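You operate a simulated robot arm through the tools that you are given. There is no shell and no other tool. Be economical: measure what you need, move in short steps, check, and stop when the job is done.

The job below is to be done with a simulated robot arm. You get a single attempt, and the scene is never put back.

TASK
Put things in order on the long sideboard. At the end: the green plant clip stands where the yellow lemon teabag stood; the grey bulb stands on top of the yellow pepper; the yellow lemon teabag stands where the white yoghurt tub stood; the white yoghurt tub from the long sideboard is in the blue bowl; whatever was shut is shut again. Leave all else as you found it, and nothing knocked over.

The check looks at the end state, three seconds after you hand in, the way a careful person would. Anything else that was tipped, shoved, dropped, spilled or broken makes it a failure.

THE ROBOT
A 7-joint arm with a two-finger parallel gripper, fixed in place. Base frame: the origin is at the foot of the arm, x ahead of it, y to its left, z up; the work surface is at about z = 80. Lengths are in cm, angles in rad, forces in N, time in s.
With the tool pointing down near the work surface it reaches from about 30 to 70 cm from the base axis. Its first joint turns from -1.152 to 1.152 rad. Payload 1.57 kg.
Tool frame: the origin (TCP) lies between the finger pads and is the grasp point; the fingertips stand 3 cm ahead of it; z points along the fingers, y is the line along which they close. The gripper opens to 11 cm. The fingers are 2.4 cm wide and 1.2 cm thick; the gripper's body (4.8 by 11.2 cm) begins 7.8 cm behind the TCP.
Orientation is told as [roll, pitch, yaw] about the base's x, y, z axes, in that order, counted from this pose: with the fingers straight down and closing along the base's y, the tool's x points along the base's -x, its y along +y and its z along -z.

THE INTERFACE
- The arm moves only by the tool apply_moves. Its argument "commands" is a list of rows, each a list of 7 numbers: the shift along the tool's x, y, z in cm, then the turn, a rotation vector about the tool's x, y, z in rad, then the finger opening in cm, from 0 to 11. In form: [[x, y, z, ax, ay, az, fingers], ...]. A call has 1 to 12 rows; each row is the pose to reach, as a shift and turn from the pose commanded when the call began, along the tool's axes at that moment. Rows are played at 5 a second. More than 5 cm and 0.15 rad between two rows, or a gripper value outside its range, and nothing of the call is played. A pose out of reach is approached as far as the arm can. The call stops where the force on the tool passes 40 N (or 10 N more than at its start, if that is more) or the arm is blocked; 0.2 s more then pass. The fingers move at their own pace (about 10.8 cm/s each) and stop on an object; they squeeze with about 43 N. The grip force told is the motor's: it shows also when the fingers shut on nothing. Time passes only in rows, and 0.2 s behind the last, so rows that repeat a pose let the fingers close. It gives the time, the measured TCP pose, the force on the tool (base axes), the opening and the grip force at its end, in the units of the frame above (readings bear some noise).
- Cameras (640 x 400 px; columns grow to the right, rows downward): "scene" is fixed at [16.08, -38.55, 140.72]; the picture's right is [0.83, -0.56, 0.00], its down [-0.30, -0.45, -0.84] and it looks along [0.47, 0.70, -0.54] (base axes); focal length 352 px, centre (320, 200). "wrist" rides on the gripper at [-3.6, 0, -8] in the tool frame; the picture's right is [0.00, -1.00, 0.00], its down [0.97, 0.00, -0.24] and it looks along [0.24, 0.00, 0.97] (tool axes); focal length 218 px, centre (320, 200).
- snapshot(camera): a new picture of that camera. No time passes.
- locate(camera, pixels): for up to 12 pixels [column, row] of the newest picture of that camera ("zoom" is the newest enlarged one), the place [x, y, z] in the base frame of the surface seen there, good to about 0.2 cm. No time passes.
- enlarge(camera, box): a new picture of the part [left, top, right, bottom] of that camera's present view, enlarged. No time passes.
- close_job(): hands the job in; it is judged then, once.

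Keep the steps short. Do not move on a guess: measure, check each grasp and each placing, and mend mistakes. In all there are 80 turns and 46 pictures (those below and enlarged ones count). Leave the gripper open and the arm clear of the work at the hand-in unless told otherwise, and finish with a single line.

The tools are called after ">>>" by a JSON object that holds its "name" and its "arguments". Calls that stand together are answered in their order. apply_moves: Moves the arm, as the interface text tells. Its arguments: {"type":"object","properties":{"commands":{"type":"array"}},"required":["commands"]} The other tools are called the same way: snapshot (camera) takes a picture; locate (camera, pixels) gives the place of the surface under pixels of a picture; enlarge (camera, box) takes an enlarged picture of a part of a camera's view; close_job () hands the job in.

At the start:

```text
t: 0.0
ee_pos: [35.63, 7.09, 114.76]
tool_rot: [0.001, 0.001, 0.0]
ft_force: [-0.7, 0.2, -0.5]
grip_width: 10.97
finger_force: 0.1
```

scene: 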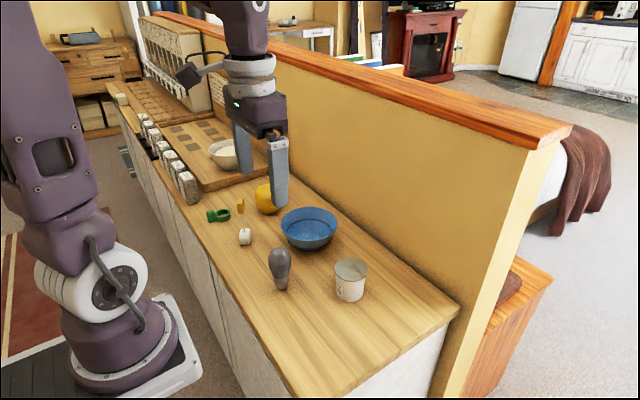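
wrist: 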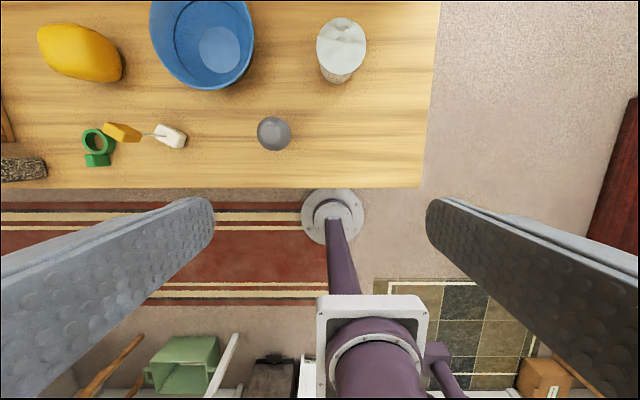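

I see the plant clip, teabag, bulb, tub, bowl and pepper on the board. I'll enlarge both views to measure them.

>>> {"name": "enlarge", "arguments": {"camera": "scene", "box": [180, 160, 400, 310]}}

>>> {"name": "enlarge", "arguments": {"camera": "wrist", "box": [0, 0, 440, 200]}}

```text
2.67 times, centred on (290, 235) of scene
```

zoom: 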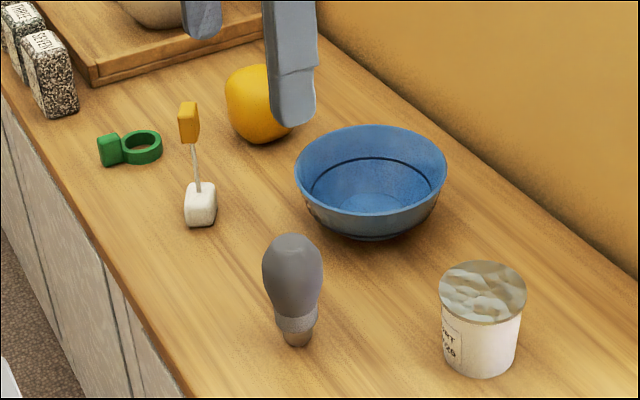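

```text
1.45 times, centred on (220, 100) of wrist
```

zoom: 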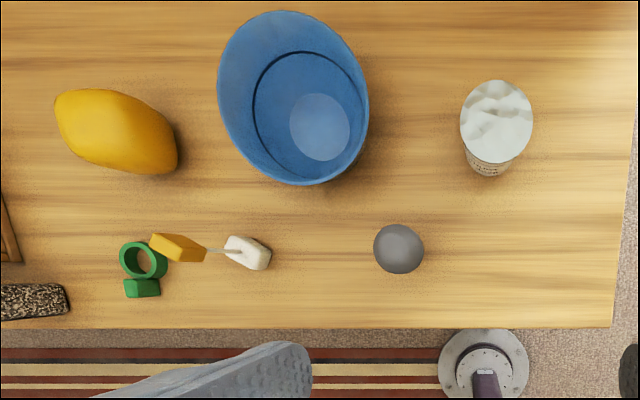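

Now measure the objects: first from the wrist zoom (newest enlarged picture).

>>> {"name": "locate", "arguments": {"camera": "zoom", "pixels": [[248, 252], [262, 262], [178, 247], [398, 248], [497, 120], [115, 130], [60, 100], [175, 165], [125, 262], [142, 288], [165, 262], [148, 264]]}}

>>> {"name": "locate", "arguments": {"camera": "wrist", "pixels": [[201, 2], [152, 30], [253, 45], [222, 50], [340, 18], [317, 45], [365, 45], [336, 80], [280, 180], [200, 90]]}}

>>> {"name": "locate", "arguments": {"camera": "scene", "pixels": [[245, 238], [240, 204], [244, 242], [281, 260], [282, 277], [281, 249], [349, 267], [349, 290], [267, 184], [265, 197], [217, 214], [230, 212]]}}

```text
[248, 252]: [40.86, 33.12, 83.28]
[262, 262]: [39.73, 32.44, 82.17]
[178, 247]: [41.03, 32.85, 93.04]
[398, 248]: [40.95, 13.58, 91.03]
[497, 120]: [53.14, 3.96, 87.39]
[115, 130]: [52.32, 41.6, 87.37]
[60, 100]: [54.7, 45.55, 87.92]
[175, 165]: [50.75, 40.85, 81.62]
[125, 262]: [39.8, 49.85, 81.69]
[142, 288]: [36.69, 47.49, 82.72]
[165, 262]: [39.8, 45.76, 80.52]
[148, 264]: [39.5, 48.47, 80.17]
```

```text
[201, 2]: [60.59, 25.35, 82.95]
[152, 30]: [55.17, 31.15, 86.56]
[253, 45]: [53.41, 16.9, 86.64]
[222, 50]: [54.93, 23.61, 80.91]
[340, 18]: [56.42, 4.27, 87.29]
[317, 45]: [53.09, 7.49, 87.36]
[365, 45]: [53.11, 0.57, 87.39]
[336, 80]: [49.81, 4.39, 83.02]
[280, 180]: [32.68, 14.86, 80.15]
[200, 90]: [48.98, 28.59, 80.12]
```

```text
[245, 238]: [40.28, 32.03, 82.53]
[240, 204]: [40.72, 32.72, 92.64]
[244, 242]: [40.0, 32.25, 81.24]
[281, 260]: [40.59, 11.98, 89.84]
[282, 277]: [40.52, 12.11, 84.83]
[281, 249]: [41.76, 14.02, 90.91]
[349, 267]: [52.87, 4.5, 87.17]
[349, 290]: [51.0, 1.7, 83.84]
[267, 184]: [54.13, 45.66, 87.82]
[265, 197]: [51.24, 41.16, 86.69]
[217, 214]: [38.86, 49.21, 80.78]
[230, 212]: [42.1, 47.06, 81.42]
```

Tub: centre about (53.0, 4.0), top z 87.3, about 7 cm across. Bowl centre about (54.5, 24). I go above the tub with the fingers open and descend to just over its rim.

>>> {"name": "apply_moves", "arguments": {"commands": [[-3.5, -0.6, 3, 0, 0, 0, 11], [-7, -1.2, 6, 0, 0, 0, 11], [-10.5, -1.8, 9, 0, 0, 0, 11], [-14, -2.5, 12, 0, 0, 0, 11], [-17.4, -3.1, 15, 0, 0, 0, 11], [-17.4, -3.1, 19, 0, 0, 0, 11], [-17.4, -3.1, 22, 0, 0, 0, 11], [-17.4, -3.1, 22, 0, 0, 0, 11]]}}

>>> {"name": "snapshot", "arguments": {"camera": "wrist"}}

```text
t: 1.8
ee_pos: [53.11, 4.2, 92.38]
tool_rot: [0.0, 0.0, -0.001]
ft_force: [-0.1, -0.5, -1.0]
grip_width: 11.0
finger_force: 0.1
```

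```text
41 pictures are left
```

wrist: 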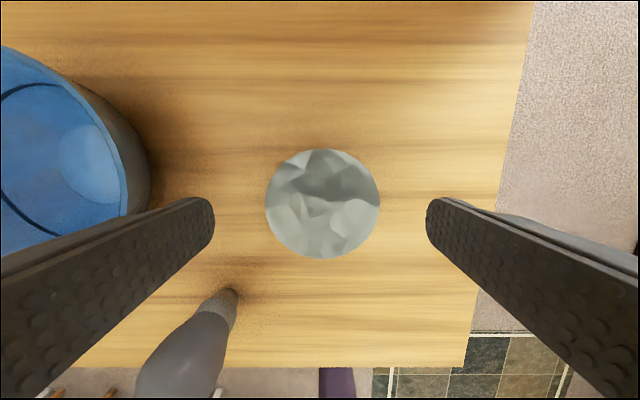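

The tub is centred between the fingers. I descend 6 cm and close.

>>> {"name": "apply_moves", "arguments": {"commands": [[0, -0.1, 3, 0, 0, 0, 11], [0, -0.1, 6, 0, 0, 0, 11], [0, -0.1, 6, 0, 0, 0, 11], [0, -0.1, 6, 0, 0, 0, 6], [0, -0.1, 6, 0, 0, 0, 6], [0, -0.1, 6, 0, 0, 0, 6]]}}

```text
t: 3.2
ee_pos: [52.98, 4.01, 86.44]
tool_rot: [-0.001, 0.001, 0.0]
ft_force: [-0.4, 0.1, 0.1]
grip_width: 6.61
finger_force: 42.9
```

Gripped at 6.61 cm. I lift 14 cm and check.

>>> {"name": "apply_moves", "arguments": {"commands": [[0, 0, -2, 0, 0, 0, 6], [0, 0, -6, 0, 0, 0, 6], [0, 0, -10, 0, 0, 0, 6], [0, 0, -14, 0, 0, 0, 6], [0, 0, -14, 0, 0, 0, 6]]}}

>>> {"name": "enlarge", "arguments": {"camera": "scene", "box": [180, 120, 460, 310]}}

```text
t: 4.4
ee_pos: [52.72, 4.03, 100.47]
tool_rot: [0.001, 0.0, -0.003]
ft_force: [-0.3, -0.6, -0.5]
grip_width: 6.61
finger_force: 43.0
```

```text
2.11 times, centred on (320, 215) of scene
```

zoom: 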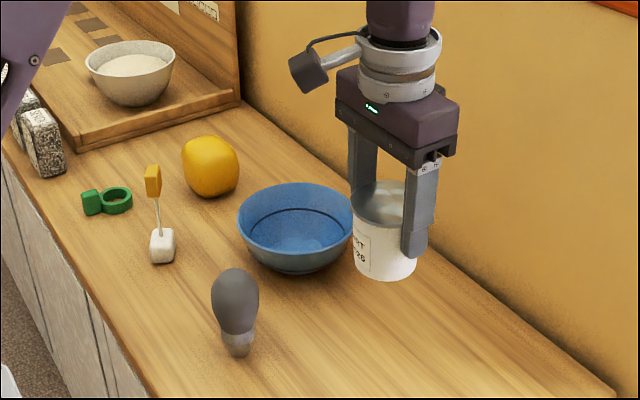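

The tub is held upright. I measure the bowl rim, its floor and the pepper in this view.

>>> {"name": "locate", "arguments": {"camera": "zoom", "pixels": [[239, 215], [297, 184], [300, 250], [350, 230], [347, 206], [305, 232], [248, 195], [210, 140], [193, 150], [236, 155], [212, 165], [210, 196]]}}

```text
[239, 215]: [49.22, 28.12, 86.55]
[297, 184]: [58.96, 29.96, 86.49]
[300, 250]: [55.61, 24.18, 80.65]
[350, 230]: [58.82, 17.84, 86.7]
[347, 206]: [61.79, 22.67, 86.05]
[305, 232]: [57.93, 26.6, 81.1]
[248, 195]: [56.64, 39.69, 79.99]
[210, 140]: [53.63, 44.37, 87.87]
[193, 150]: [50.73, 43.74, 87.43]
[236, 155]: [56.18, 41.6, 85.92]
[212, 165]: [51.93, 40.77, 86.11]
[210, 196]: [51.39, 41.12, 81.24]
```

Bowl centre is about (54.7, 23.9), inner radius about 7.1, floor z 81. I carry the tub over it.

>>> {"name": "apply_moves", "arguments": {"commands": [[-0.4, 4, 0, 0, 0, 0, 6], [-0.8, 8, 0, 0, 0, 0, 6], [-1.2, 12, 0, 0, 0, 0, 6], [-1.6, 16, 0, 0, 0, 0, 6], [-1.9, 19.9, 0, 0, 0, 0, 6], [-1.9, 19.9, 4, 0, 0, 0, 6], [-1.9, 19.9, 4, 0, 0, 0, 6]]}}

>>> {"name": "snapshot", "arguments": {"camera": "wrist"}}

```text
t: 6.0
ee_pos: [55.09, 23.8, 96.58]
tool_rot: [-0.001, 0.0, -0.001]
ft_force: [-0.9, -0.2, -0.6]
grip_width: 6.58
finger_force: 43.4
```

```text
39 pictures are left
```

wrist: 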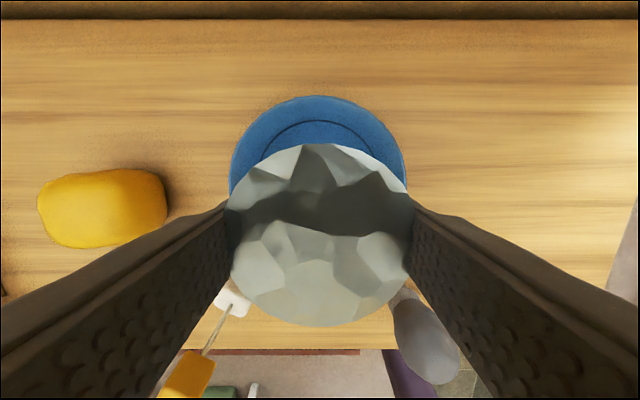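

Aligned with the bowl. I lower to just above the floor (TCP about 88).

>>> {"name": "apply_moves", "arguments": {"commands": [[0.2, 0.1, 3, 0, 0, 0, 6], [0.2, 0.1, 6, 0, 0, 0, 6], [0.2, 0.1, 8, 0, 0, 0, 6], [0.2, 0.1, 8.5, 0, 0, 0, 6], [0.2, 0.1, 8.5, 0, 0, 0, 6]]}}

```text
t: 7.2
ee_pos: [54.75, 23.88, 88.12]
tool_rot: [0.001, 0.001, -0.002]
ft_force: [0.4, -0.4, -1.2]
grip_width: 6.63
finger_force: 43.0
```

No contact yet. I lower in 0.2 cm steps and watch the force.

>>> {"name": "apply_moves", "arguments": {"commands": [[0, 0, 0.2, 0, 0, 0, 6], [0, 0, 0.4, 0, 0, 0, 6], [0, 0, 0.4, 0, 0, 0, 6]]}}

>>> {"name": "enlarge", "arguments": {"camera": "scene", "box": [220, 140, 400, 270]}}

```text
t: 8.0
ee_pos: [54.54, 23.77, 87.75]
tool_rot: [0.001, -0.001, -0.001]
ft_force: [0.9, 0.1, -0.8]
grip_width: 6.64
finger_force: 43.0
```

```text
3.08 times, centred on (310, 205) of scene
```

zoom: 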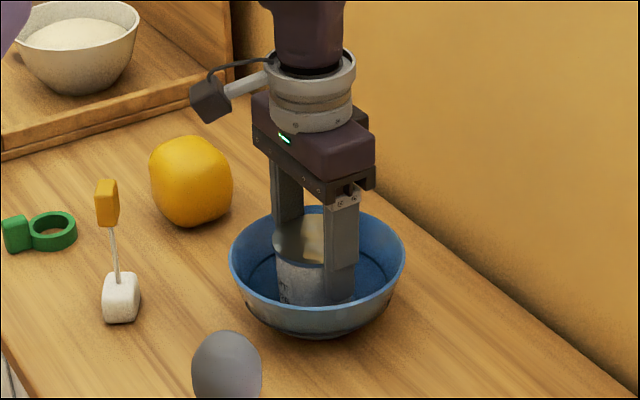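

>>> {"name": "apply_moves", "arguments": {"commands": [[0, 0, 0.15, 0, 0, 0, 6], [0, 0, 0.3, 0, 0, 0, 6], [0, 0, 0.3, 0, 0, 0, 6]]}}

```text
t: 8.8
ee_pos: [54.63, 23.82, 87.62]
tool_rot: [-0.002, 0.0, -0.002]
ft_force: [0.9, 0.0, -1.3]
grip_width: 6.62
finger_force: 43.1
```

Still no clear contact; another 0.2 cm.

>>> {"name": "apply_moves", "arguments": {"commands": [[0, 0, 0.15, 0, 0, 0, 6], [0, 0, 0.25, 0, 0, 0, 6], [0, 0, 0.25, 0, 0, 0, 6]]}}

```text
t: 9.6
ee_pos: [54.79, 23.87, 87.15]
tool_rot: [-0.001, 0.0, 0.0]
ft_force: [-1.6, 0.0, 4.7]
grip_width: 6.58
finger_force: 43.0
```

The force is up to 4.7 N, so the tub touches the floor. I open to 8.2 cm and rise straight.

>>> {"name": "apply_moves", "arguments": {"commands": [[0, 0, 0, 0, 0, 0, 7.2], [0, 0, 0, 0, 0, 0, 8.2], [0, 0, 0, 0, 0, 0, 8.2], [0, 0, -2, 0, 0, 0, 8.2], [0, 0, -5, 0, 0, 0, 8.2], [0, 0, -9, 0, 0, 0, 8.2], [0, 0, -13, 0, 0, 0, 8.2], [0, 0, -13, 0, 0, 0, 8.2]]}}

>>> {"name": "enlarge", "arguments": {"camera": "scene", "box": [180, 140, 400, 280]}}

>>> {"name": "snapshot", "arguments": {"camera": "wrist"}}

```text
t: 11.4
ee_pos: [55.05, 24.02, 100.31]
tool_rot: [-0.001, -0.001, 0.0]
ft_force: [-0.6, -0.3, 0.3]
grip_width: 8.21
finger_force: 0.0
```

```text
2.86 times, centred on (290, 210) of scene
```

zoom: 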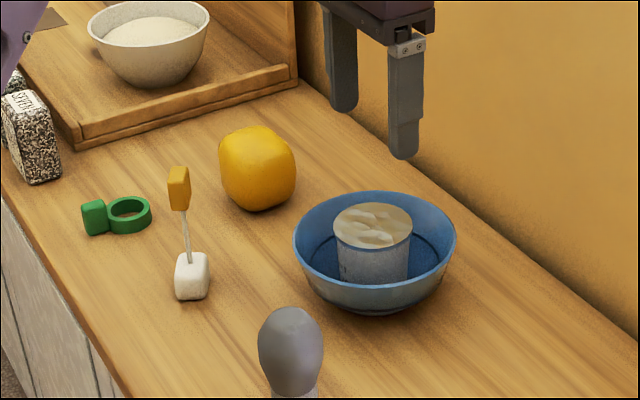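

```text
36 pictures are left
```

wrist: 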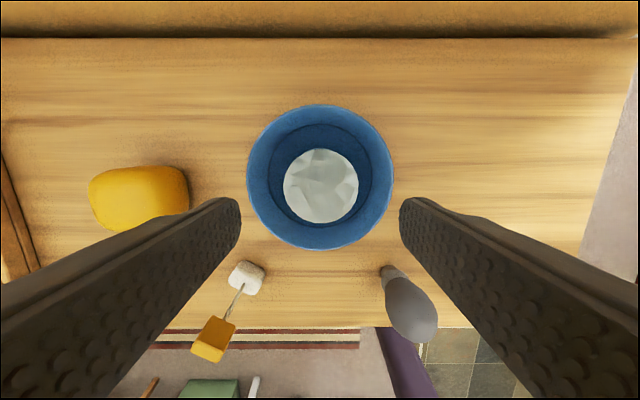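

The tub sits upright in the bowl. Next the teabag: its tag reaches high (z about 93), so I look closely at it.

>>> {"name": "enlarge", "arguments": {"camera": "scene", "box": [205, 185, 285, 255]}}

>>> {"name": "enlarge", "arguments": {"camera": "wrist", "box": [180, 250, 280, 370]}}

```text
5.71 times, centred on (245, 220) of scene
```

zoom: 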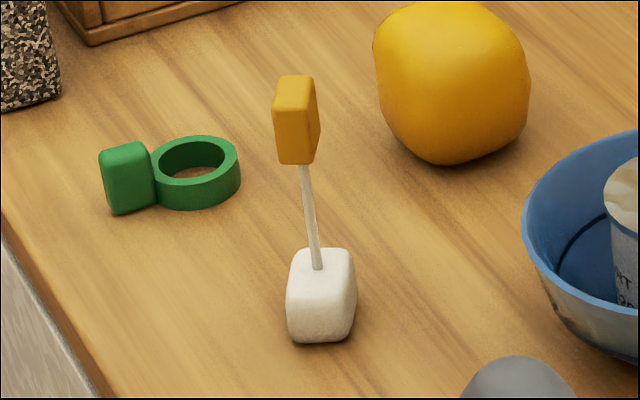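

```text
3.33 times, centred on (230, 310) of wrist
```

zoom: 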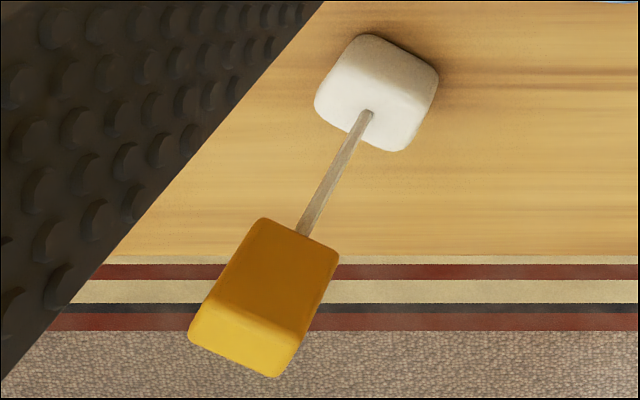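

I measure the tag's top face corners and the bag's edges in this zoom.

>>> {"name": "locate", "arguments": {"camera": "zoom", "pixels": [[192, 335], [272, 374], [300, 335], [213, 297], [264, 222], [336, 254], [368, 37], [434, 70], [398, 148], [318, 105], [244, 330], [368, 112]]}}

```text
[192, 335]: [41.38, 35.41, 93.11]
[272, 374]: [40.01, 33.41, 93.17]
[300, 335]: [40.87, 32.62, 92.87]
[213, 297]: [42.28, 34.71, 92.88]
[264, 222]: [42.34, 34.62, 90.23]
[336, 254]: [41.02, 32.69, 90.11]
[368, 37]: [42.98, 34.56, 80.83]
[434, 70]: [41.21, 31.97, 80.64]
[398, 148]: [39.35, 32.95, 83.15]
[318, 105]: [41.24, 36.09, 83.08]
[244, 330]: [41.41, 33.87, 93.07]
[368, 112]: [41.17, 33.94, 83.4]
```

Tag: centre (41.15, 34.0), z 90.2–93.1, thin across the direction −34°, in line with the bag. I go above it and turn +0.974 rad about base z (−0.974 about the tool's z).

>>> {"name": "apply_moves", "arguments": {"commands": [[2, 1.4, 0, 0, 0, -0.139, 8], [4, 2.9, 0, 0, 0, -0.278, 7], [6, 4.3, 0, 0, 0, -0.417, 6], [8, 5.7, 0, 0, 0, -0.556, 6], [10, 7.2, 0, 0, 0, -0.695, 6], [12, 8.6, 0, 0, 0, -0.834, 6], [13.9, 10, 0, 0, 0, -0.974, 6], [13.9, 10, 0, 0, 0, -0.974, 6]]}}

>>> {"name": "snapshot", "arguments": {"camera": "wrist"}}

```text
t: 13.2
ee_pos: [40.81, 33.93, 100.29]
tool_rot: [0.0, 0.0, 0.976]
ft_force: [0.0, 0.0, 0.2]
grip_width: 5.99
finger_force: 0.1
```

```text
33 pictures are left
```

wrist: 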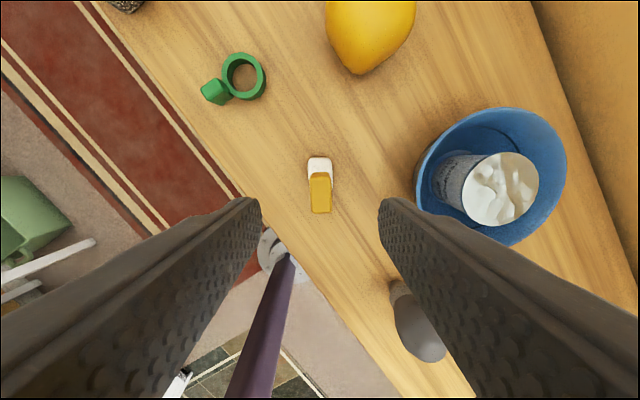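

The tag is centred (col 320) and square to the fingers. I descend 9 cm.

>>> {"name": "apply_moves", "arguments": {"commands": [[-0.2, 0, 3, 0, 0, 0, 6], [-0.2, 0, 6, 0, 0, 0, 6], [-0.2, 0, 9, 0, 0, 0, 6], [-0.2, 0, 9, 0, 0, 0, 6]]}}

>>> {"name": "snapshot", "arguments": {"camera": "wrist"}}

```text
t: 14.2
ee_pos: [40.73, 34.06, 91.24]
tool_rot: [-0.001, 0.0, 0.974]
ft_force: [-0.5, -0.2, 0.0]
grip_width: 6.0
finger_force: 0.0
```

```text
32 pictures are left
```

wrist: 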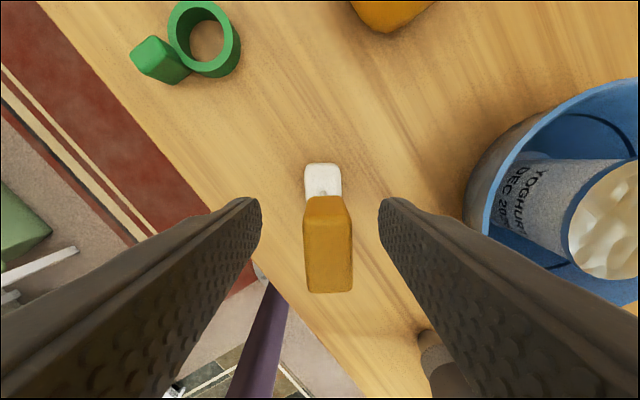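

The tag's centre is at about col 327, 0.2 cm off. I check with locate.

>>> {"name": "locate", "arguments": {"camera": "wrist", "pixels": [[308, 288], [350, 288], [327, 265], [308, 245], [349, 245], [322, 190]]}}

```text
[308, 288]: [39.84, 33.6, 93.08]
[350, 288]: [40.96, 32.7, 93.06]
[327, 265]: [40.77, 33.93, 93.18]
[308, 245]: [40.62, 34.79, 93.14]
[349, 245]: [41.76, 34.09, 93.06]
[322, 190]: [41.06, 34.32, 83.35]
```

Tag centre (40.8, 33.8): shift (+0.15, −0.2) along the tool's axes, then close.

>>> {"name": "apply_moves", "arguments": {"commands": [[0.15, -0.2, 0, 0, 0, 0, 6], [0.15, -0.2, 0, 0, 0, 0, 4], [0.15, -0.2, 0, 0, 0, 0, 2.5], [0.15, -0.2, 0, 0, 0, 0, 1], [0.15, -0.2, 0, 0, 0, 0, 0.5], [0.15, -0.2, 0, 0, 0, 0, 0.5]]}}

>>> {"name": "enlarge", "arguments": {"camera": "scene", "box": [180, 150, 320, 260]}}

```text
t: 15.6
ee_pos: [40.87, 33.81, 91.32]
tool_rot: [-0.001, 0.001, 0.973]
ft_force: [0.2, -0.1, 0.0]
grip_width: 1.51
finger_force: 30.8
```

```text
3.64 times, centred on (250, 205) of scene
```

zoom: 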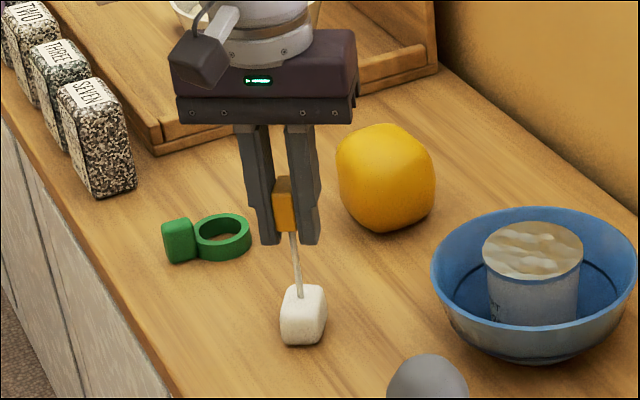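

Gripped at 1.51 cm. I lift 5 cm and look.

>>> {"name": "apply_moves", "arguments": {"commands": [[0, 0, -1, 0, 0, 0, 0.5], [0, 0, -5, 0, 0, 0, 0.5], [0, 0, -9, 0, 0, 0, 0.5], [0, 0, -9, 0, 0, 0, 0.5]]}}

>>> {"name": "enlarge", "arguments": {"camera": "scene", "box": [180, 130, 320, 260]}}

```text
t: 16.6
ee_pos: [41.2, 33.51, 100.3]
tool_rot: [0.002, 0.001, 0.974]
ft_force: [-0.1, -0.1, -0.7]
grip_width: 1.52
finger_force: 30.8
```

```text
3.08 times, centred on (250, 195) of scene
```

zoom: 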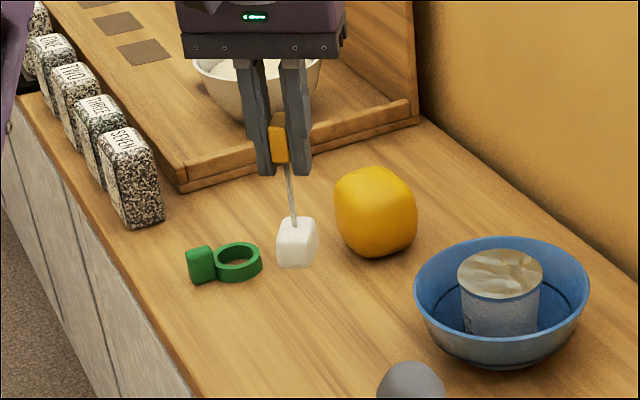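

Held and hanging straight. I carry it, raised 3 cm, to the tub's old place (53.0, 4.0).

>>> {"name": "apply_moves", "arguments": {"commands": [[0, 0, -3, 0, 0, 0, 0.5], [2.56, -3.81, -3, 0, 0, 0, 0.5], [5.12, -7.61, -3, 0, 0, 0, 0.5], [7.68, -11.42, -3, 0, 0, 0, 0.5], [10.25, -15.23, -3, 0, 0, 0, 0.5], [12.81, -19.04, -3, 0, 0, 0, 0.5], [15.37, -22.84, -3, 0, 0, 0, 0.5], [17.93, -26.65, -3, 0, 0, 0, 0.5], [17.93, -26.65, 1, 0, 0, 0, 0.5], [17.93, -26.65, 5, 0, 0, 0, 0.5], [17.93, -26.65, 8, 0, 0, 0, 0.5], [17.93, -26.65, 8, 0, 0, 0, 0.5]]}}

>>> {"name": "enlarge", "arguments": {"camera": "scene", "box": [240, 180, 420, 310]}}

```text
t: 19.2
ee_pos: [52.94, 3.9, 91.97]
tool_rot: [0.0, 0.002, 0.972]
ft_force: [0.2, -0.8, 0.1]
grip_width: 1.51
finger_force: 30.9
```

```text
3.08 times, centred on (330, 245) of scene
```

zoom: 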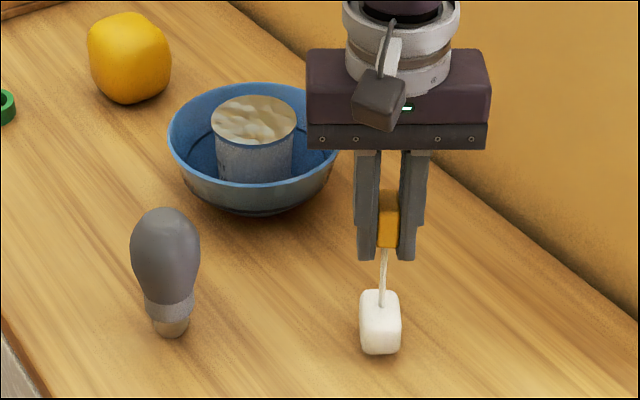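

Over the spot, about 1 cm up. I lower in small steps.

>>> {"name": "apply_moves", "arguments": {"commands": [[0, 0, 0.4, 0, 0, 0, 0.5], [0, 0, 0.7, 0, 0, 0, 0.5], [0, 0, 0.9, 0, 0, 0, 0.5], [0, 0, 0.9, 0, 0, 0, 0.5]]}}

```text
t: 20.2
ee_pos: [52.92, 3.96, 91.34]
tool_rot: [-0.002, -0.001, 0.974]
ft_force: [-4.5, -1.1, 23.1]
grip_width: 1.48
finger_force: 31.2
```

It touches with 23 N, so I ease up 0.1 cm and read again before releasing.

>>> {"name": "apply_moves", "arguments": {"commands": [[0, 0, -0.1, 0, 0, 0, 0.5], [0, 0, -0.1, 0, 0, 0, 0.5]]}}

>>> {"name": "enlarge", "arguments": {"camera": "scene", "box": [310, 220, 400, 300]}}

```text
t: 20.8
ee_pos: [53.0, 4.0, 91.28]
tool_rot: [0.001, 0.0, 0.974]
ft_force: [-1.0, -0.8, 2.8]
grip_width: 1.51
finger_force: 30.8
```

```text
5.00 times, centred on (355, 260) of scene
```

zoom: 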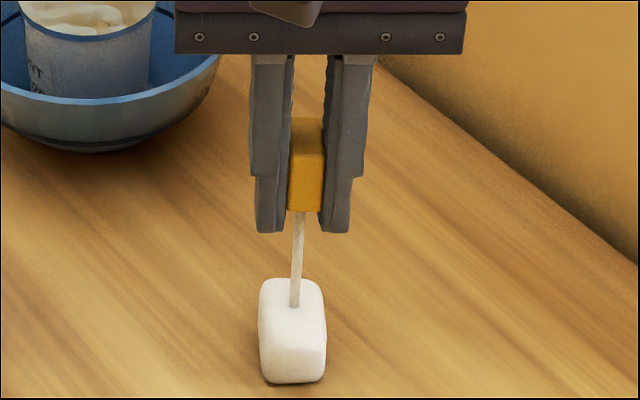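

Light contact (2.8 N), standing straight. I open to 5 cm and rise.

>>> {"name": "apply_moves", "arguments": {"commands": [[0, 0, 0, 0, 0, 0, 2.2], [0, 0, 0, 0, 0, 0, 3.5], [0, 0, 0, 0, 0, 0, 5], [0, 0, 0, 0, 0, 0, 5], [0, 0, -3, 0, 0, 0, 5], [0, 0, -7, 0, 0, 0, 5], [0, 0, -12, 0, 0, 0, 5], [0, 0, -12, 0, 0, 0, 5]]}}

>>> {"name": "enlarge", "arguments": {"camera": "scene", "box": [180, 160, 420, 310]}}

```text
t: 22.6
ee_pos: [53.12, 3.96, 103.26]
tool_rot: [-0.001, 0.001, 0.973]
ft_force: [-0.5, 0.2, -1.1]
grip_width: 5.03
finger_force: 0.0
```

```text
2.67 times, centred on (300, 235) of scene
```

zoom: 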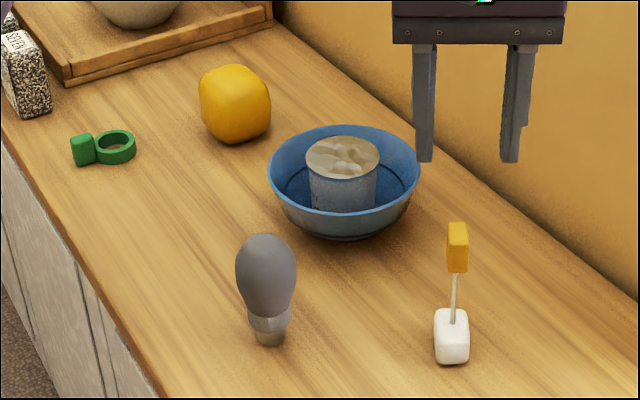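

The teabag stands at the tub's old place. Now to the green clip: I travel at height to above (38.8, 47).

>>> {"name": "apply_moves", "arguments": {"commands": [[-2.75, 3.6, 0, 0, 0, 0, 8], [-5.5, 7.2, 0, 0, 0, 0, 8], [-8.25, 10.8, 0, 0, 0, 0, 8], [-11, 14.4, 0, 0, 0, 0, 8], [-13.75, 18, 0, 0, 0, 0, 8], [-16.5, 21.6, 0, 0, 0, 0, 8], [-19.25, 25.2, 0, 0, 0, 0, 8], [-22, 28.8, 0, 0, 0, 0, 8], [-24.75, 32.4, 0, 0, 0, 0, 8], [-27.5, 36, 0, 0, 0, 0, 8], [-27.5, 36, 4, 0, 0, 0, 8], [-27.5, 36, 4, 0, 0, 0, 8]]}}

>>> {"name": "enlarge", "arguments": {"camera": "wrist", "box": [240, 100, 400, 220]}}

```text
t: 25.2
ee_pos: [38.94, 46.78, 99.52]
tool_rot: [0.001, 0.001, 0.975]
ft_force: [0.0, -0.3, -1.0]
grip_width: 7.98
finger_force: 0.1
```

```text
3.33 times, centred on (320, 160) of wrist
```

zoom: 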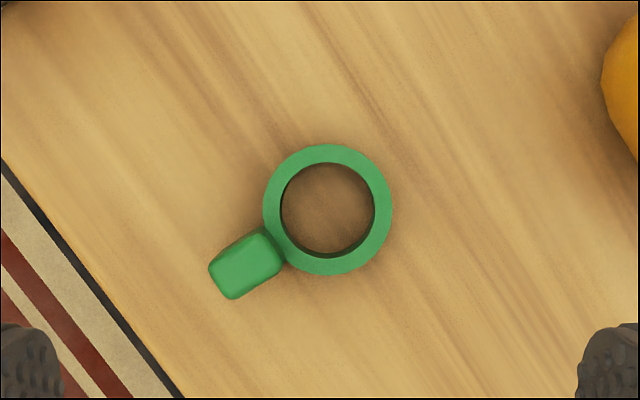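

>>> {"name": "locate", "arguments": {"camera": "zoom", "pixels": [[328, 150], [270, 210], [386, 210], [328, 268], [247, 264], [212, 268], [232, 296], [280, 262], [260, 232], [378, 180], [328, 210], [274, 170]]}}

```text
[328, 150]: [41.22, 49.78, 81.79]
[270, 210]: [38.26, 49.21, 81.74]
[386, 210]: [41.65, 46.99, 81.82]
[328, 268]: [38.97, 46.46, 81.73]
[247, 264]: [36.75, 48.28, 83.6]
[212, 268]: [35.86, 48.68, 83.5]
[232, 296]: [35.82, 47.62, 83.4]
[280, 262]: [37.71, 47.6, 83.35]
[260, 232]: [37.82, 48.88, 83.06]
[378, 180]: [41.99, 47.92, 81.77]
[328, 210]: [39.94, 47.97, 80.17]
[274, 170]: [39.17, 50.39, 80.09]
```

Clip: block centre (36.8, 48.2), about 1.3 wide in y, top z 83.5; ring centre (40.0, 48.1), radius 2. I'll grip the block across y: turn back to yaw 0 over (36.6, 48.2) and lower to tips 85.

>>> {"name": "apply_moves", "arguments": {"commands": [[0.02, 0.4, 0, 0, 0, 0.139, 5], [0.04, 0.8, 0, 0, 0, 0.278, 5], [0.06, 1.2, 0, 0, 0, 0.417, 5], [0.08, 1.6, 0, 0, 0, 0.556, 5], [0.1, 2, 0, 0, 0, 0.695, 5], [0.12, 2.4, 0, 0, 0, 0.834, 5], [0.14, 2.73, 0, 0, 0, 0.974, 5], [0.14, 2.73, 4, 0, 0, 0.974, 5], [0.14, 2.73, 8, 0, 0, 0.974, 5], [0.14, 2.73, 11.3, 0, 0, 0.974, 5], [0.14, 2.73, 11.3, 0, 0, 0.974, 5]]}}

>>> {"name": "snapshot", "arguments": {"camera": "wrist"}}

```text
t: 27.6
ee_pos: [36.46, 48.08, 87.73]
tool_rot: [-0.001, 0.001, 0.0]
ft_force: [-0.2, -0.5, -0.9]
grip_width: 5.03
finger_force: 0.1
```

```text
25 pictures are left
```

wrist: 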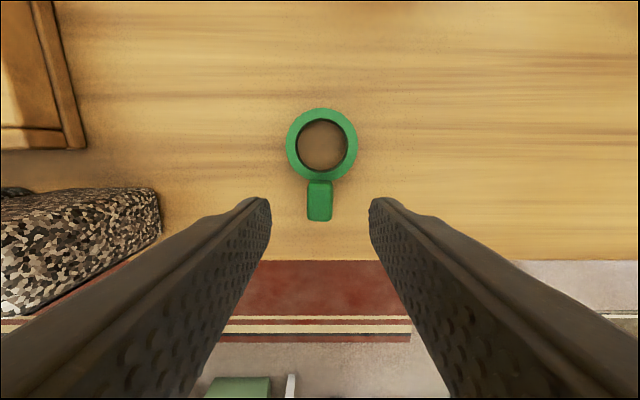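

The block is between the fingers (cols 307–333). I check the stone's nearest edge and the block's centre.

>>> {"name": "locate", "arguments": {"camera": "wrist", "pixels": [[156, 215], [140, 195], [320, 200], [309, 205], [331, 205], [320, 218], [320, 184], [291, 144], [353, 144]]}}

```text
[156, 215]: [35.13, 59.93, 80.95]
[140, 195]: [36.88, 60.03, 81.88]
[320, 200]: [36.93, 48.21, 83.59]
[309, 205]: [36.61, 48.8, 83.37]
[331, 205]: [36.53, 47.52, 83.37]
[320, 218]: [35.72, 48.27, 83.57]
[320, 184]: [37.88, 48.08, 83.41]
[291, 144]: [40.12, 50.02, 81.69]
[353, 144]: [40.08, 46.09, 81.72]
```

The stone is 12 cm away and the block centre is (36.8, 48.15). I descend 4.1 cm and close.

>>> {"name": "apply_moves", "arguments": {"commands": [[-0.1, 0.05, 2, 0, 0, 0, 5], [-0.1, 0.05, 4.1, 0, 0, 0, 5], [-0.1, 0.05, 4.1, 0, 0, 0, 5], [-0.1, 0.05, 4.1, 0, 0, 0, 3], [-0.1, 0.05, 4.1, 0, 0, 0, 1], [-0.1, 0.05, 4.1, 0, 0, 0, 0.5], [-0.1, 0.05, 4.1, 0, 0, 0, 0.5]]}}

```text
t: 29.2
ee_pos: [36.6, 48.17, 83.88]
tool_rot: [0.001, 0.0, 0.001]
ft_force: [1.0, -0.2, 0.5]
grip_width: 1.44
finger_force: 30.6
```

Gripped at 1.44 cm. I lift and look.

>>> {"name": "apply_moves", "arguments": {"commands": [[0, 0, -1, 0, 0, 0, 0.5], [0, 0, -5, 0, 0, 0, 0.5], [0, 0, -5, 0, 0, 0, 0.5]]}}

>>> {"name": "snapshot", "arguments": {"camera": "wrist"}}

```text
t: 30.0
ee_pos: [36.42, 48.28, 88.99]
tool_rot: [0.001, 0.001, 0.001]
ft_force: [-0.3, 0.5, -0.3]
grip_width: 1.47
finger_force: 30.8
```

```text
24 pictures are left
```

wrist: 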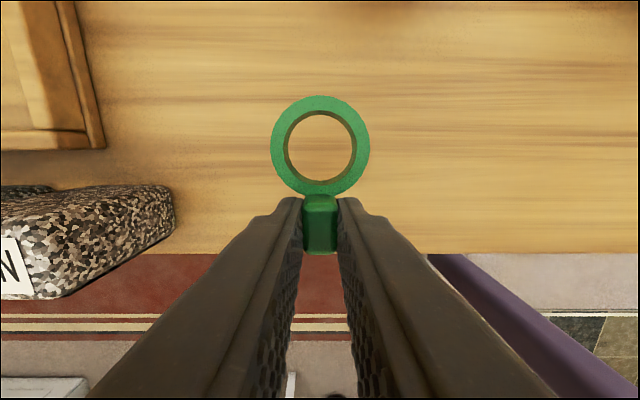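

Held level. I carry it by (+2.15, −14.25) so its middle comes to the teabag's old place (41.0, 33.9), then lower to just above the surface.

>>> {"name": "apply_moves", "arguments": {"commands": [[-0.55, -3.6, 0, 0, 0, 0, 0.5], [-1.1, -7.2, 0, 0, 0, 0, 0.5], [-1.65, -10.8, 0, 0, 0, 0, 0.5], [-2.15, -14.25, 0, 0, 0, 0, 0.5], [-2.15, -14.25, 3, 0, 0, 0, 0.5], [-2.15, -14.25, 4.4, 0, 0, 0, 0.5], [-2.15, -14.25, 4.4, 0, 0, 0, 0.5]]}}

>>> {"name": "apply_moves", "arguments": {"commands": [[0, 0, 0.25, 0, 0, 0, 0.5], [0, 0, 0.45, 0, 0, 0, 0.5], [0, 0, 0.45, 0, 0, 0, 0.5]]}}

```text
t: 31.6
ee_pos: [38.67, 34.41, 84.81]
tool_rot: [-0.002, 0.0, -0.001]
ft_force: [0.4, 0.3, -1.2]
grip_width: 1.44
finger_force: 30.9
```

```text
t: 32.4
ee_pos: [38.78, 34.26, 84.35]
tool_rot: [-0.002, 0.0, 0.0]
ft_force: [-0.4, 0.1, -0.8]
grip_width: 1.44
finger_force: 30.7
```

Not touching yet, z 84.35 against 83.9 at the grasp, y 0.3 long. I correct y by −0.25 and lower 0.3.

>>> {"name": "apply_moves", "arguments": {"commands": [[0, -0.25, 0, 0, 0, 0, 0.5], [0, -0.25, 0.15, 0, 0, 0, 0.5], [0, -0.25, 0.3, 0, 0, 0, 0.5], [0, -0.25, 0.3, 0, 0, 0, 0.5]]}}

>>> {"name": "enlarge", "arguments": {"camera": "scene", "box": [205, 185, 285, 255]}}

```text
t: 33.4
ee_pos: [38.57, 33.96, 83.95]
tool_rot: [0.0, 0.001, -0.001]
ft_force: [-0.1, -0.6, -0.4]
grip_width: 1.47
finger_force: 30.6
```

```text
5.71 times, centred on (245, 220) of scene
```

zoom: 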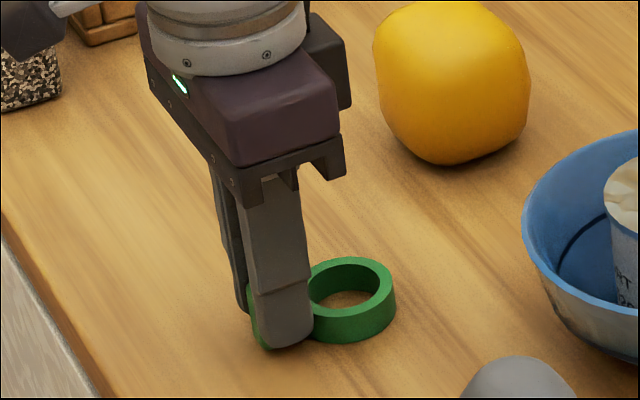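

Nearly down; I lower another 0.2 to feel contact.

>>> {"name": "apply_moves", "arguments": {"commands": [[0, 0, 0.1, 0, 0, 0, 0.5], [0, 0, 0.2, 0, 0, 0, 0.5], [0, 0, 0.2, 0, 0, 0, 0.5]]}}

```text
t: 34.2
ee_pos: [38.58, 33.9, 83.77]
tool_rot: [0.003, -0.002, -0.002]
ft_force: [-2.3, -2.7, 28.4]
grip_width: 1.44
finger_force: 30.8
```

Contact (28 N). I ease up 0.08 cm, open to 4 cm and rise.

>>> {"name": "apply_moves", "arguments": {"commands": [[0, 0, -0.1, 0, 0, 0, 0.5], [0, 0, -0.1, 0, 0, 0, 2.2], [0, 0, -0.1, 0, 0, 0, 4], [0, 0, -0.1, 0, 0, 0, 4], [0, 0, -3, 0, 0, 0, 4], [0, 0, -7, 0, 0, 0, 4], [0, 0, -12, 0, 0, 0, 4], [0, 0, -16, 0, 0, 0, 4], [0, 0, -16, 0, 0, 0, 4]]}}

>>> {"name": "snapshot", "arguments": {"camera": "wrist"}}

>>> {"name": "locate", "arguments": {"camera": "wrist", "pixels": [[320, 160], [320, 185], [320, 200], [300, 160], [342, 160]]}}

```text
t: 36.2
ee_pos: [38.72, 33.75, 100.15]
tool_rot: [0.0, 0.0, 0.001]
ft_force: [0.3, 0.2, 0.1]
grip_width: 4.01
finger_force: 0.0
```

```text
22 pictures are left
```

wrist: 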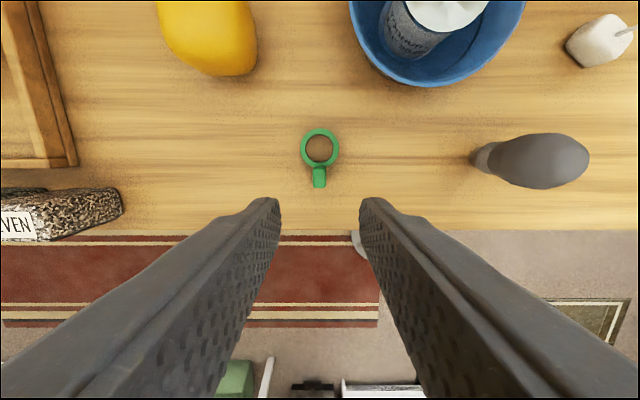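

```text
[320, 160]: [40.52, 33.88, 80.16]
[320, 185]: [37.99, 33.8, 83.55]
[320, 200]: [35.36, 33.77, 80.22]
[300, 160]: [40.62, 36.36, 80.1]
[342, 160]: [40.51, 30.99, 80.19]
```

The clip stands at (about 40.8, 33.8). Before lifting the bulb, I go over the pepper to measure its top.

>>> {"name": "apply_moves", "arguments": {"commands": [[-2.7, 3, -1.3, 0, 0, 0, 4], [-5.4, 6.1, -2.6, 0, 0, 0, 6], [-8.3, 9.2, -4, 0, 0, 0, 8], [-8.3, 9.2, -4, 0, 0, 0, 8]]}}

>>> {"name": "enlarge", "arguments": {"camera": "wrist", "box": [240, 80, 400, 200]}}

```text
t: 37.2
ee_pos: [47.23, 42.92, 103.58]
tool_rot: [0.0, 0.0, -0.002]
ft_force: [-0.2, 0.5, 0.4]
grip_width: 8.01
finger_force: 0.1
```

```text
3.33 times, centred on (320, 140) of wrist
```

zoom: 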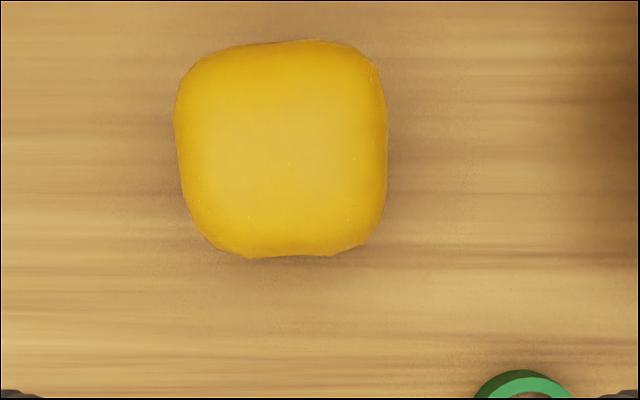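

>>> {"name": "locate", "arguments": {"camera": "zoom", "pixels": [[280, 150], [240, 150], [320, 150], [280, 110], [280, 190], [250, 120], [310, 120], [250, 180], [310, 180], [210, 150], [350, 150], [280, 80]]}}

>>> {"name": "locate", "arguments": {"camera": "zoom", "pixels": [[280, 220], [178, 150], [384, 150], [280, 46], [280, 252], [265, 150], [295, 150], [280, 135], [280, 165], [265, 165], [295, 135], [280, 180]]}}

```text
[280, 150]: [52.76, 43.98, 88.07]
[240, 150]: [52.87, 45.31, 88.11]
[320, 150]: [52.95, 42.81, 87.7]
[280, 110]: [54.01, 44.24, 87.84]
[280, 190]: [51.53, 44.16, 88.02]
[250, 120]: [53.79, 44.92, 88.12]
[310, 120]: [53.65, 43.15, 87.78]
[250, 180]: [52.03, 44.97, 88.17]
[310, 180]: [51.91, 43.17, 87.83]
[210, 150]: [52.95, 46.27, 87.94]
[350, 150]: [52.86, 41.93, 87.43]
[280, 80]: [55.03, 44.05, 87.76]
```

```text
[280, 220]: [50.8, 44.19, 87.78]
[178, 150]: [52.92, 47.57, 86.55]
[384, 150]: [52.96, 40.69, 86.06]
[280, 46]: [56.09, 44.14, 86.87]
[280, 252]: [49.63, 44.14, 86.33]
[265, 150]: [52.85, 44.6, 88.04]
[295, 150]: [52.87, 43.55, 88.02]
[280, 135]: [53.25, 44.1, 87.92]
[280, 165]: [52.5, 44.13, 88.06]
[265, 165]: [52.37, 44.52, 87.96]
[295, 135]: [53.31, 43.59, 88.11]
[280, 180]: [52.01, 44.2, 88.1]
```

The pepper has a fairly flat top around (52.8, 44.4), z 88.1. Now to the bulb: I move to view it from above.

>>> {"name": "apply_moves", "arguments": {"commands": [[1.4, -4.2, 0, 0, 0, 0, 9], [2.8, -8.4, 0, 0, 0, 0, 10], [4.2, -12.6, 0, 0, 0, 0, 10], [5.6, -16.8, 0, 0, 0, 0, 10], [7, -21, 0, 0, 0, 0, 10], [8.4, -25.2, 0, 0, 0, 0, 10], [9.8, -29.4, 0, 0, 0, 0, 10], [9.8, -29.4, 0, 0, 0, 0, 10]]}}

>>> {"name": "enlarge", "arguments": {"camera": "wrist", "box": [240, 80, 400, 200]}}

>>> {"name": "locate", "arguments": {"camera": "zoom", "pixels": [[320, 200], [280, 200], [360, 200], [320, 150], [320, 250], [300, 220], [340, 220]]}}

>>> {"name": "enlarge", "arguments": {"camera": "scene", "box": [240, 235, 320, 300]}}

```text
t: 39.0
ee_pos: [37.23, 13.96, 103.56]
tool_rot: [-0.001, 0.002, 0.0]
ft_force: [-0.1, 0.0, -0.1]
grip_width: 10.0
finger_force: 0.0
```

```text
3.33 times, centred on (320, 140) of wrist
```

zoom: 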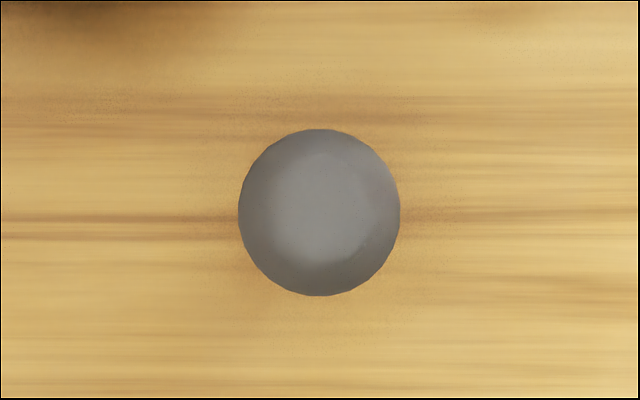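

```text
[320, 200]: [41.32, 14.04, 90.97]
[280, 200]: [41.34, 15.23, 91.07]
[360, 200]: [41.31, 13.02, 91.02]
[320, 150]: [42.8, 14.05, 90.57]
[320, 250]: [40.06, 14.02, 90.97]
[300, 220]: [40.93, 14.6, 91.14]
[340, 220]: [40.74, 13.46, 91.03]
```

```text
6.15 times, centred on (280, 268) of scene
```

zoom: 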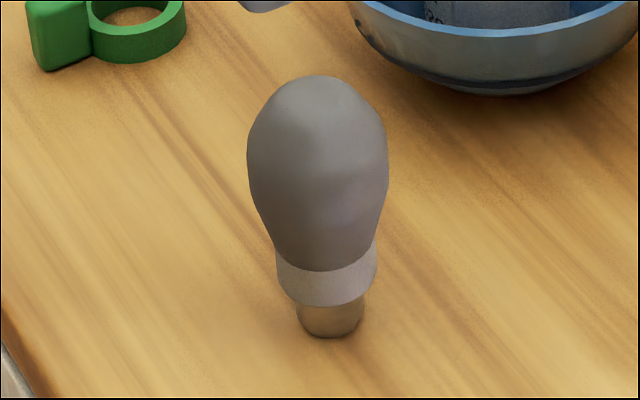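

Bulb axis about (41.05, 14.0), top z 91. I find the height of its widest part.

>>> {"name": "locate", "arguments": {"camera": "zoom", "pixels": [[318, 130], [318, 165], [320, 200], [322, 240], [326, 285], [330, 325], [330, 335], [250, 165], [386, 165], [302, 320], [358, 320]]}}

```text
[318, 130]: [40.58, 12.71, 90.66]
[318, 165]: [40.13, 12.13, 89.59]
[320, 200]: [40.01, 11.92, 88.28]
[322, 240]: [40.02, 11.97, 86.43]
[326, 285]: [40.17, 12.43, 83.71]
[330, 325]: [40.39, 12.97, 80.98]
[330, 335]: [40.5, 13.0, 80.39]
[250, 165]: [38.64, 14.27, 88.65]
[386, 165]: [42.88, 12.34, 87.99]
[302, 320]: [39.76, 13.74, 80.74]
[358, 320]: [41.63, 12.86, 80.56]
```

Widest at z about 87.7. I go over the axis, descend to TCP z 87.6, then close.

>>> {"name": "apply_moves", "arguments": {"commands": [[-3.8, 0.05, 0, 0, 0, 0, 10], [-3.8, 0.05, 4, 0, 0, 0, 10], [-3.8, 0.05, 8, 0, 0, 0, 10], [-3.8, 0.05, 12, 0, 0, 0, 10], [-3.8, 0.05, 16, 0, 0, 0, 10], [-3.8, 0.05, 16, 0, 0, 0, 10]]}}

>>> {"name": "snapshot", "arguments": {"camera": "wrist"}}

```text
t: 40.4
ee_pos: [40.9, 13.69, 87.68]
tool_rot: [0.0, -0.002, 0.001]
ft_force: [-0.5, 0.1, -0.3]
grip_width: 9.99
finger_force: 0.2
```

```text
18 pictures are left
```

wrist: 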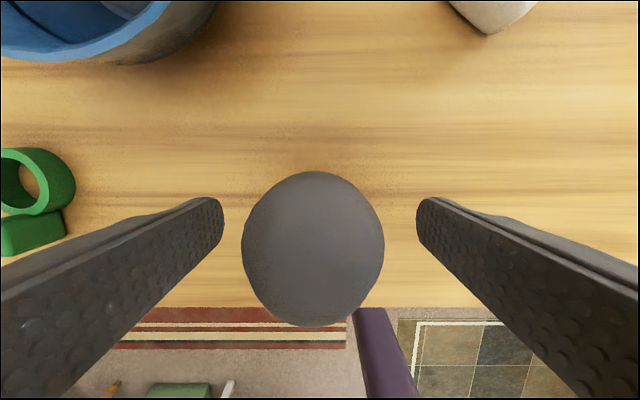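

The bulb is 7 px left of centre, about 0.25 cm in +y. I correct and close slowly.

>>> {"name": "apply_moves", "arguments": {"commands": [[-0.1, 0.25, 0, 0, 0, 0, 10], [-0.1, 0.25, 0, 0, 0, 0, 8], [-0.1, 0.25, 0, 0, 0, 0, 6.5], [-0.1, 0.25, 0, 0, 0, 0, 5.6], [-0.1, 0.25, 0, 0, 0, 0, 5], [-0.1, 0.25, 0, 0, 0, 0, 4], [-0.1, 0.25, 0, 0, 0, 0, 4], [-0.1, 0.25, 0, 0, 0, 0, 4]]}}

>>> {"name": "enlarge", "arguments": {"camera": "scene", "box": [230, 200, 340, 300]}}

```text
t: 42.2
ee_pos: [40.95, 13.89, 87.66]
tool_rot: [-0.002, 0.0, -0.001]
ft_force: [-0.2, -0.5, 0.8]
grip_width: 4.81
finger_force: 43.5
```

```text
4.00 times, centred on (285, 250) of scene
```

zoom: 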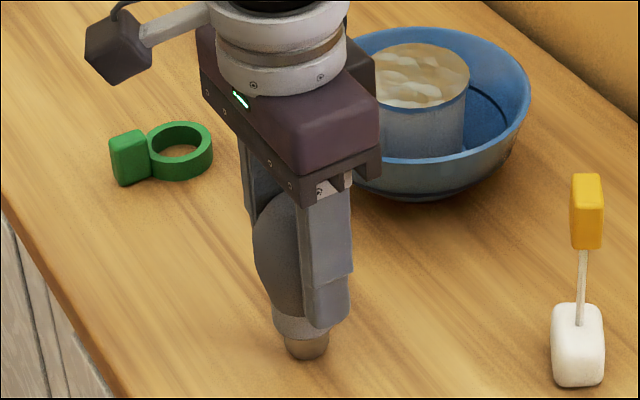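

Gripped at 4.81 cm, upright. I lift 14 cm and check.

>>> {"name": "apply_moves", "arguments": {"commands": [[0, 0, -1, 0, 0, 0, 4], [0, 0, -5, 0, 0, 0, 4], [0, 0, -9.5, 0, 0, 0, 4], [0, 0, -14, 0, 0, 0, 4], [0, 0, -14, 0, 0, 0, 4]]}}

>>> {"name": "enlarge", "arguments": {"camera": "scene", "box": [210, 130, 350, 260]}}

```text
t: 43.4
ee_pos: [40.73, 13.93, 101.91]
tool_rot: [0.002, 0.001, 0.0]
ft_force: [0.8, -0.3, 0.0]
grip_width: 4.8
finger_force: 43.0
```

```text
3.08 times, centred on (280, 195) of scene
```

zoom: 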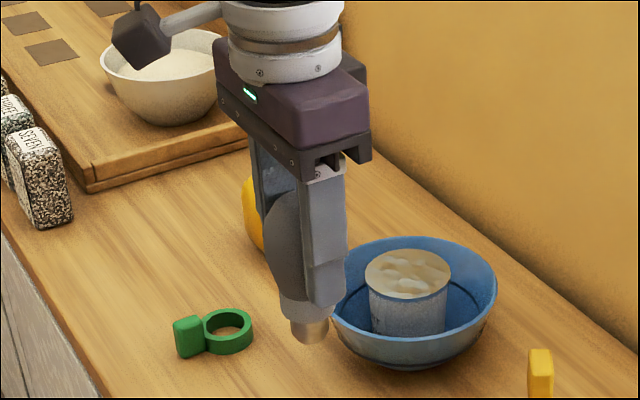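

Held upright. I carry it over the pepper top (52.8, 44.4), still high.

>>> {"name": "apply_moves", "arguments": {"commands": [[-1.7, 4.35, 0, 0, 0, 0, 4], [-3.4, 8.7, 0, 0, 0, 0, 4], [-5.1, 13.05, 0, 0, 0, 0, 4], [-6.8, 17.4, 0, 0, 0, 0, 4], [-8.5, 21.75, 0, 0, 0, 0, 4], [-10.2, 26.1, 0, 0, 0, 0, 4], [-11.8, 30.45, 0, 0, 0, 0, 4], [-11.8, 30.45, 0, 0, 0, 0, 4], [-11.8, 30.45, 0, 0, 0, 0, 4]]}}

>>> {"name": "enlarge", "arguments": {"camera": "scene", "box": [200, 110, 340, 220]}}

```text
t: 45.4
ee_pos: [50.47, 40.94, 102.0]
tool_rot: [-0.001, 0.0, 0.001]
ft_force: [0.7, -0.2, -0.2]
grip_width: 4.78
finger_force: 43.2
out of reach, approached as far as the arm can: row 7, 8, 9
```

```text
3.64 times, centred on (270, 165) of scene
```

zoom: 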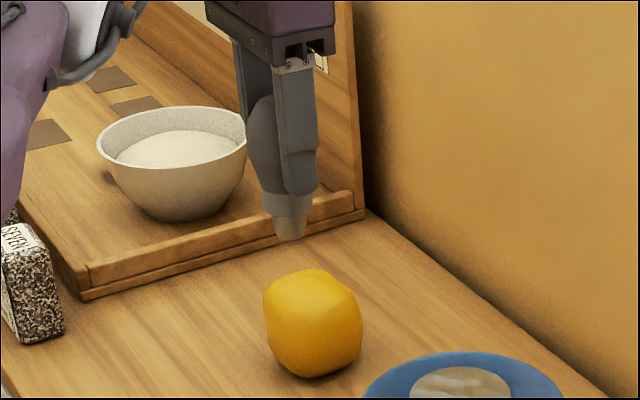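

The arm falls short at this height (r 65). Reach grows lower down, so I descend 4.3 cm (bulb bottom then about 90, above the pepper) and read the pose.

>>> {"name": "apply_moves", "arguments": {"commands": [[0, 0, 1.5, 0, 0, 0, 4], [0, 0, 3, 0, 0, 0, 4], [0, 0, 4.3, 0, 0, 0, 4], [0, 0, 4.3, 0, 0, 0, 4]]}}

```text
t: 46.4
ee_pos: [50.39, 41.28, 97.28]
tool_rot: [-0.001, 0.0, 0.0]
ft_force: [0.8, 0.5, -0.4]
grip_width: 4.8
finger_force: 43.1
```

Now I try outward at this height: +1.9 in x and +2.7 in y.

>>> {"name": "apply_moves", "arguments": {"commands": [[-1, 1.4, 0, 0, 0, 0, 4], [-1.9, 2.7, 0, 0, 0, 0, 4], [-1.9, 2.7, 0, 0, 0, 0, 4]]}}

```text
t: 47.2
ee_pos: [50.92, 42.03, 97.21]
tool_rot: [0.0, 0.0, -0.001]
ft_force: [-0.1, -0.9, -0.3]
grip_width: 4.83
finger_force: 42.9
out of reach, approached as far as the arm can: row 1, 2, 3
```

With the tool vertical, r 66 is the limit here, but the pepper's top is at r 69. I'll put the bulb back down and regrasp with the tool tilted outward. First I carry it back over its old spot (41.0, 13.95).

>>> {"name": "apply_moves", "arguments": {"commands": [[1.42, -4.01, 0, 0, 0, 0, 4], [2.84, -8.02, 0, 0, 0, 0, 4], [4.26, -12.03, 0, 0, 0, 0, 4], [5.68, -16.04, 0, 0, 0, 0, 4], [7.1, -20.05, 0, 0, 0, 0, 4], [8.5, -24.06, 0, 0, 0, 0, 4], [9.92, -28.08, 0, 0, 0, 0, 4], [9.92, -28.08, 4, 0, 0, 0, 4], [9.92, -28.08, 8.3, 0, 0, 0, 4], [9.92, -28.08, 8.9, 0, 0, 0, 4], [9.92, -28.08, 8.9, 0, 0, 0, 4]]}}

```text
t: 49.6
ee_pos: [50.92, 41.93, 97.26]
tool_rot: [-0.001, 0.0, 0.0]
ft_force: [0.4, -0.5, -1.1]
grip_width: 4.8
finger_force: 42.9
out of reach, approached as far as the arm can: row 1, 2, 3, 4, 5, 6, 7, 8, 9, 10, 11
```

It did not move, as if stuck at the edge. I try a small step: straight inward.

>>> {"name": "apply_moves", "arguments": {"commands": [[0.5, -0.4, 0, 0, 0, 0, 4], [1, -0.8, 0, 0, 0, 0, 4], [1.5, -1.2, 0, 0, 0, 0, 4], [1.5, -1.2, 0, 0, 0, 0, 4]]}}

```text
t: 50.6
ee_pos: [49.99, 41.33, 96.41]
tool_rot: [0.001, -0.001, 0.001]
ft_force: [-0.7, 0.1, 0.0]
grip_width: 4.79
finger_force: 43.3
```

It moves again, slightly lower (96.4). I go further inward and 1.5 cm up.

>>> {"name": "apply_moves", "arguments": {"commands": [[0.5, -0.5, -0.8, 0, 0, 0, 4], [1.5, -1.5, -1.5, 0, 0, 0, 4], [3, -4, -1.5, 0, 0, 0, 4], [4, -7, -1.5, 0, 0, 0, 4], [4, -7, -1.5, 0, 0, 0, 4]]}}

```text
t: 51.8
ee_pos: [46.01, 34.66, 97.39]
tool_rot: [0.0, -0.002, -0.001]
ft_force: [-0.2, -0.3, -0.4]
grip_width: 4.82
finger_force: 43.2
```

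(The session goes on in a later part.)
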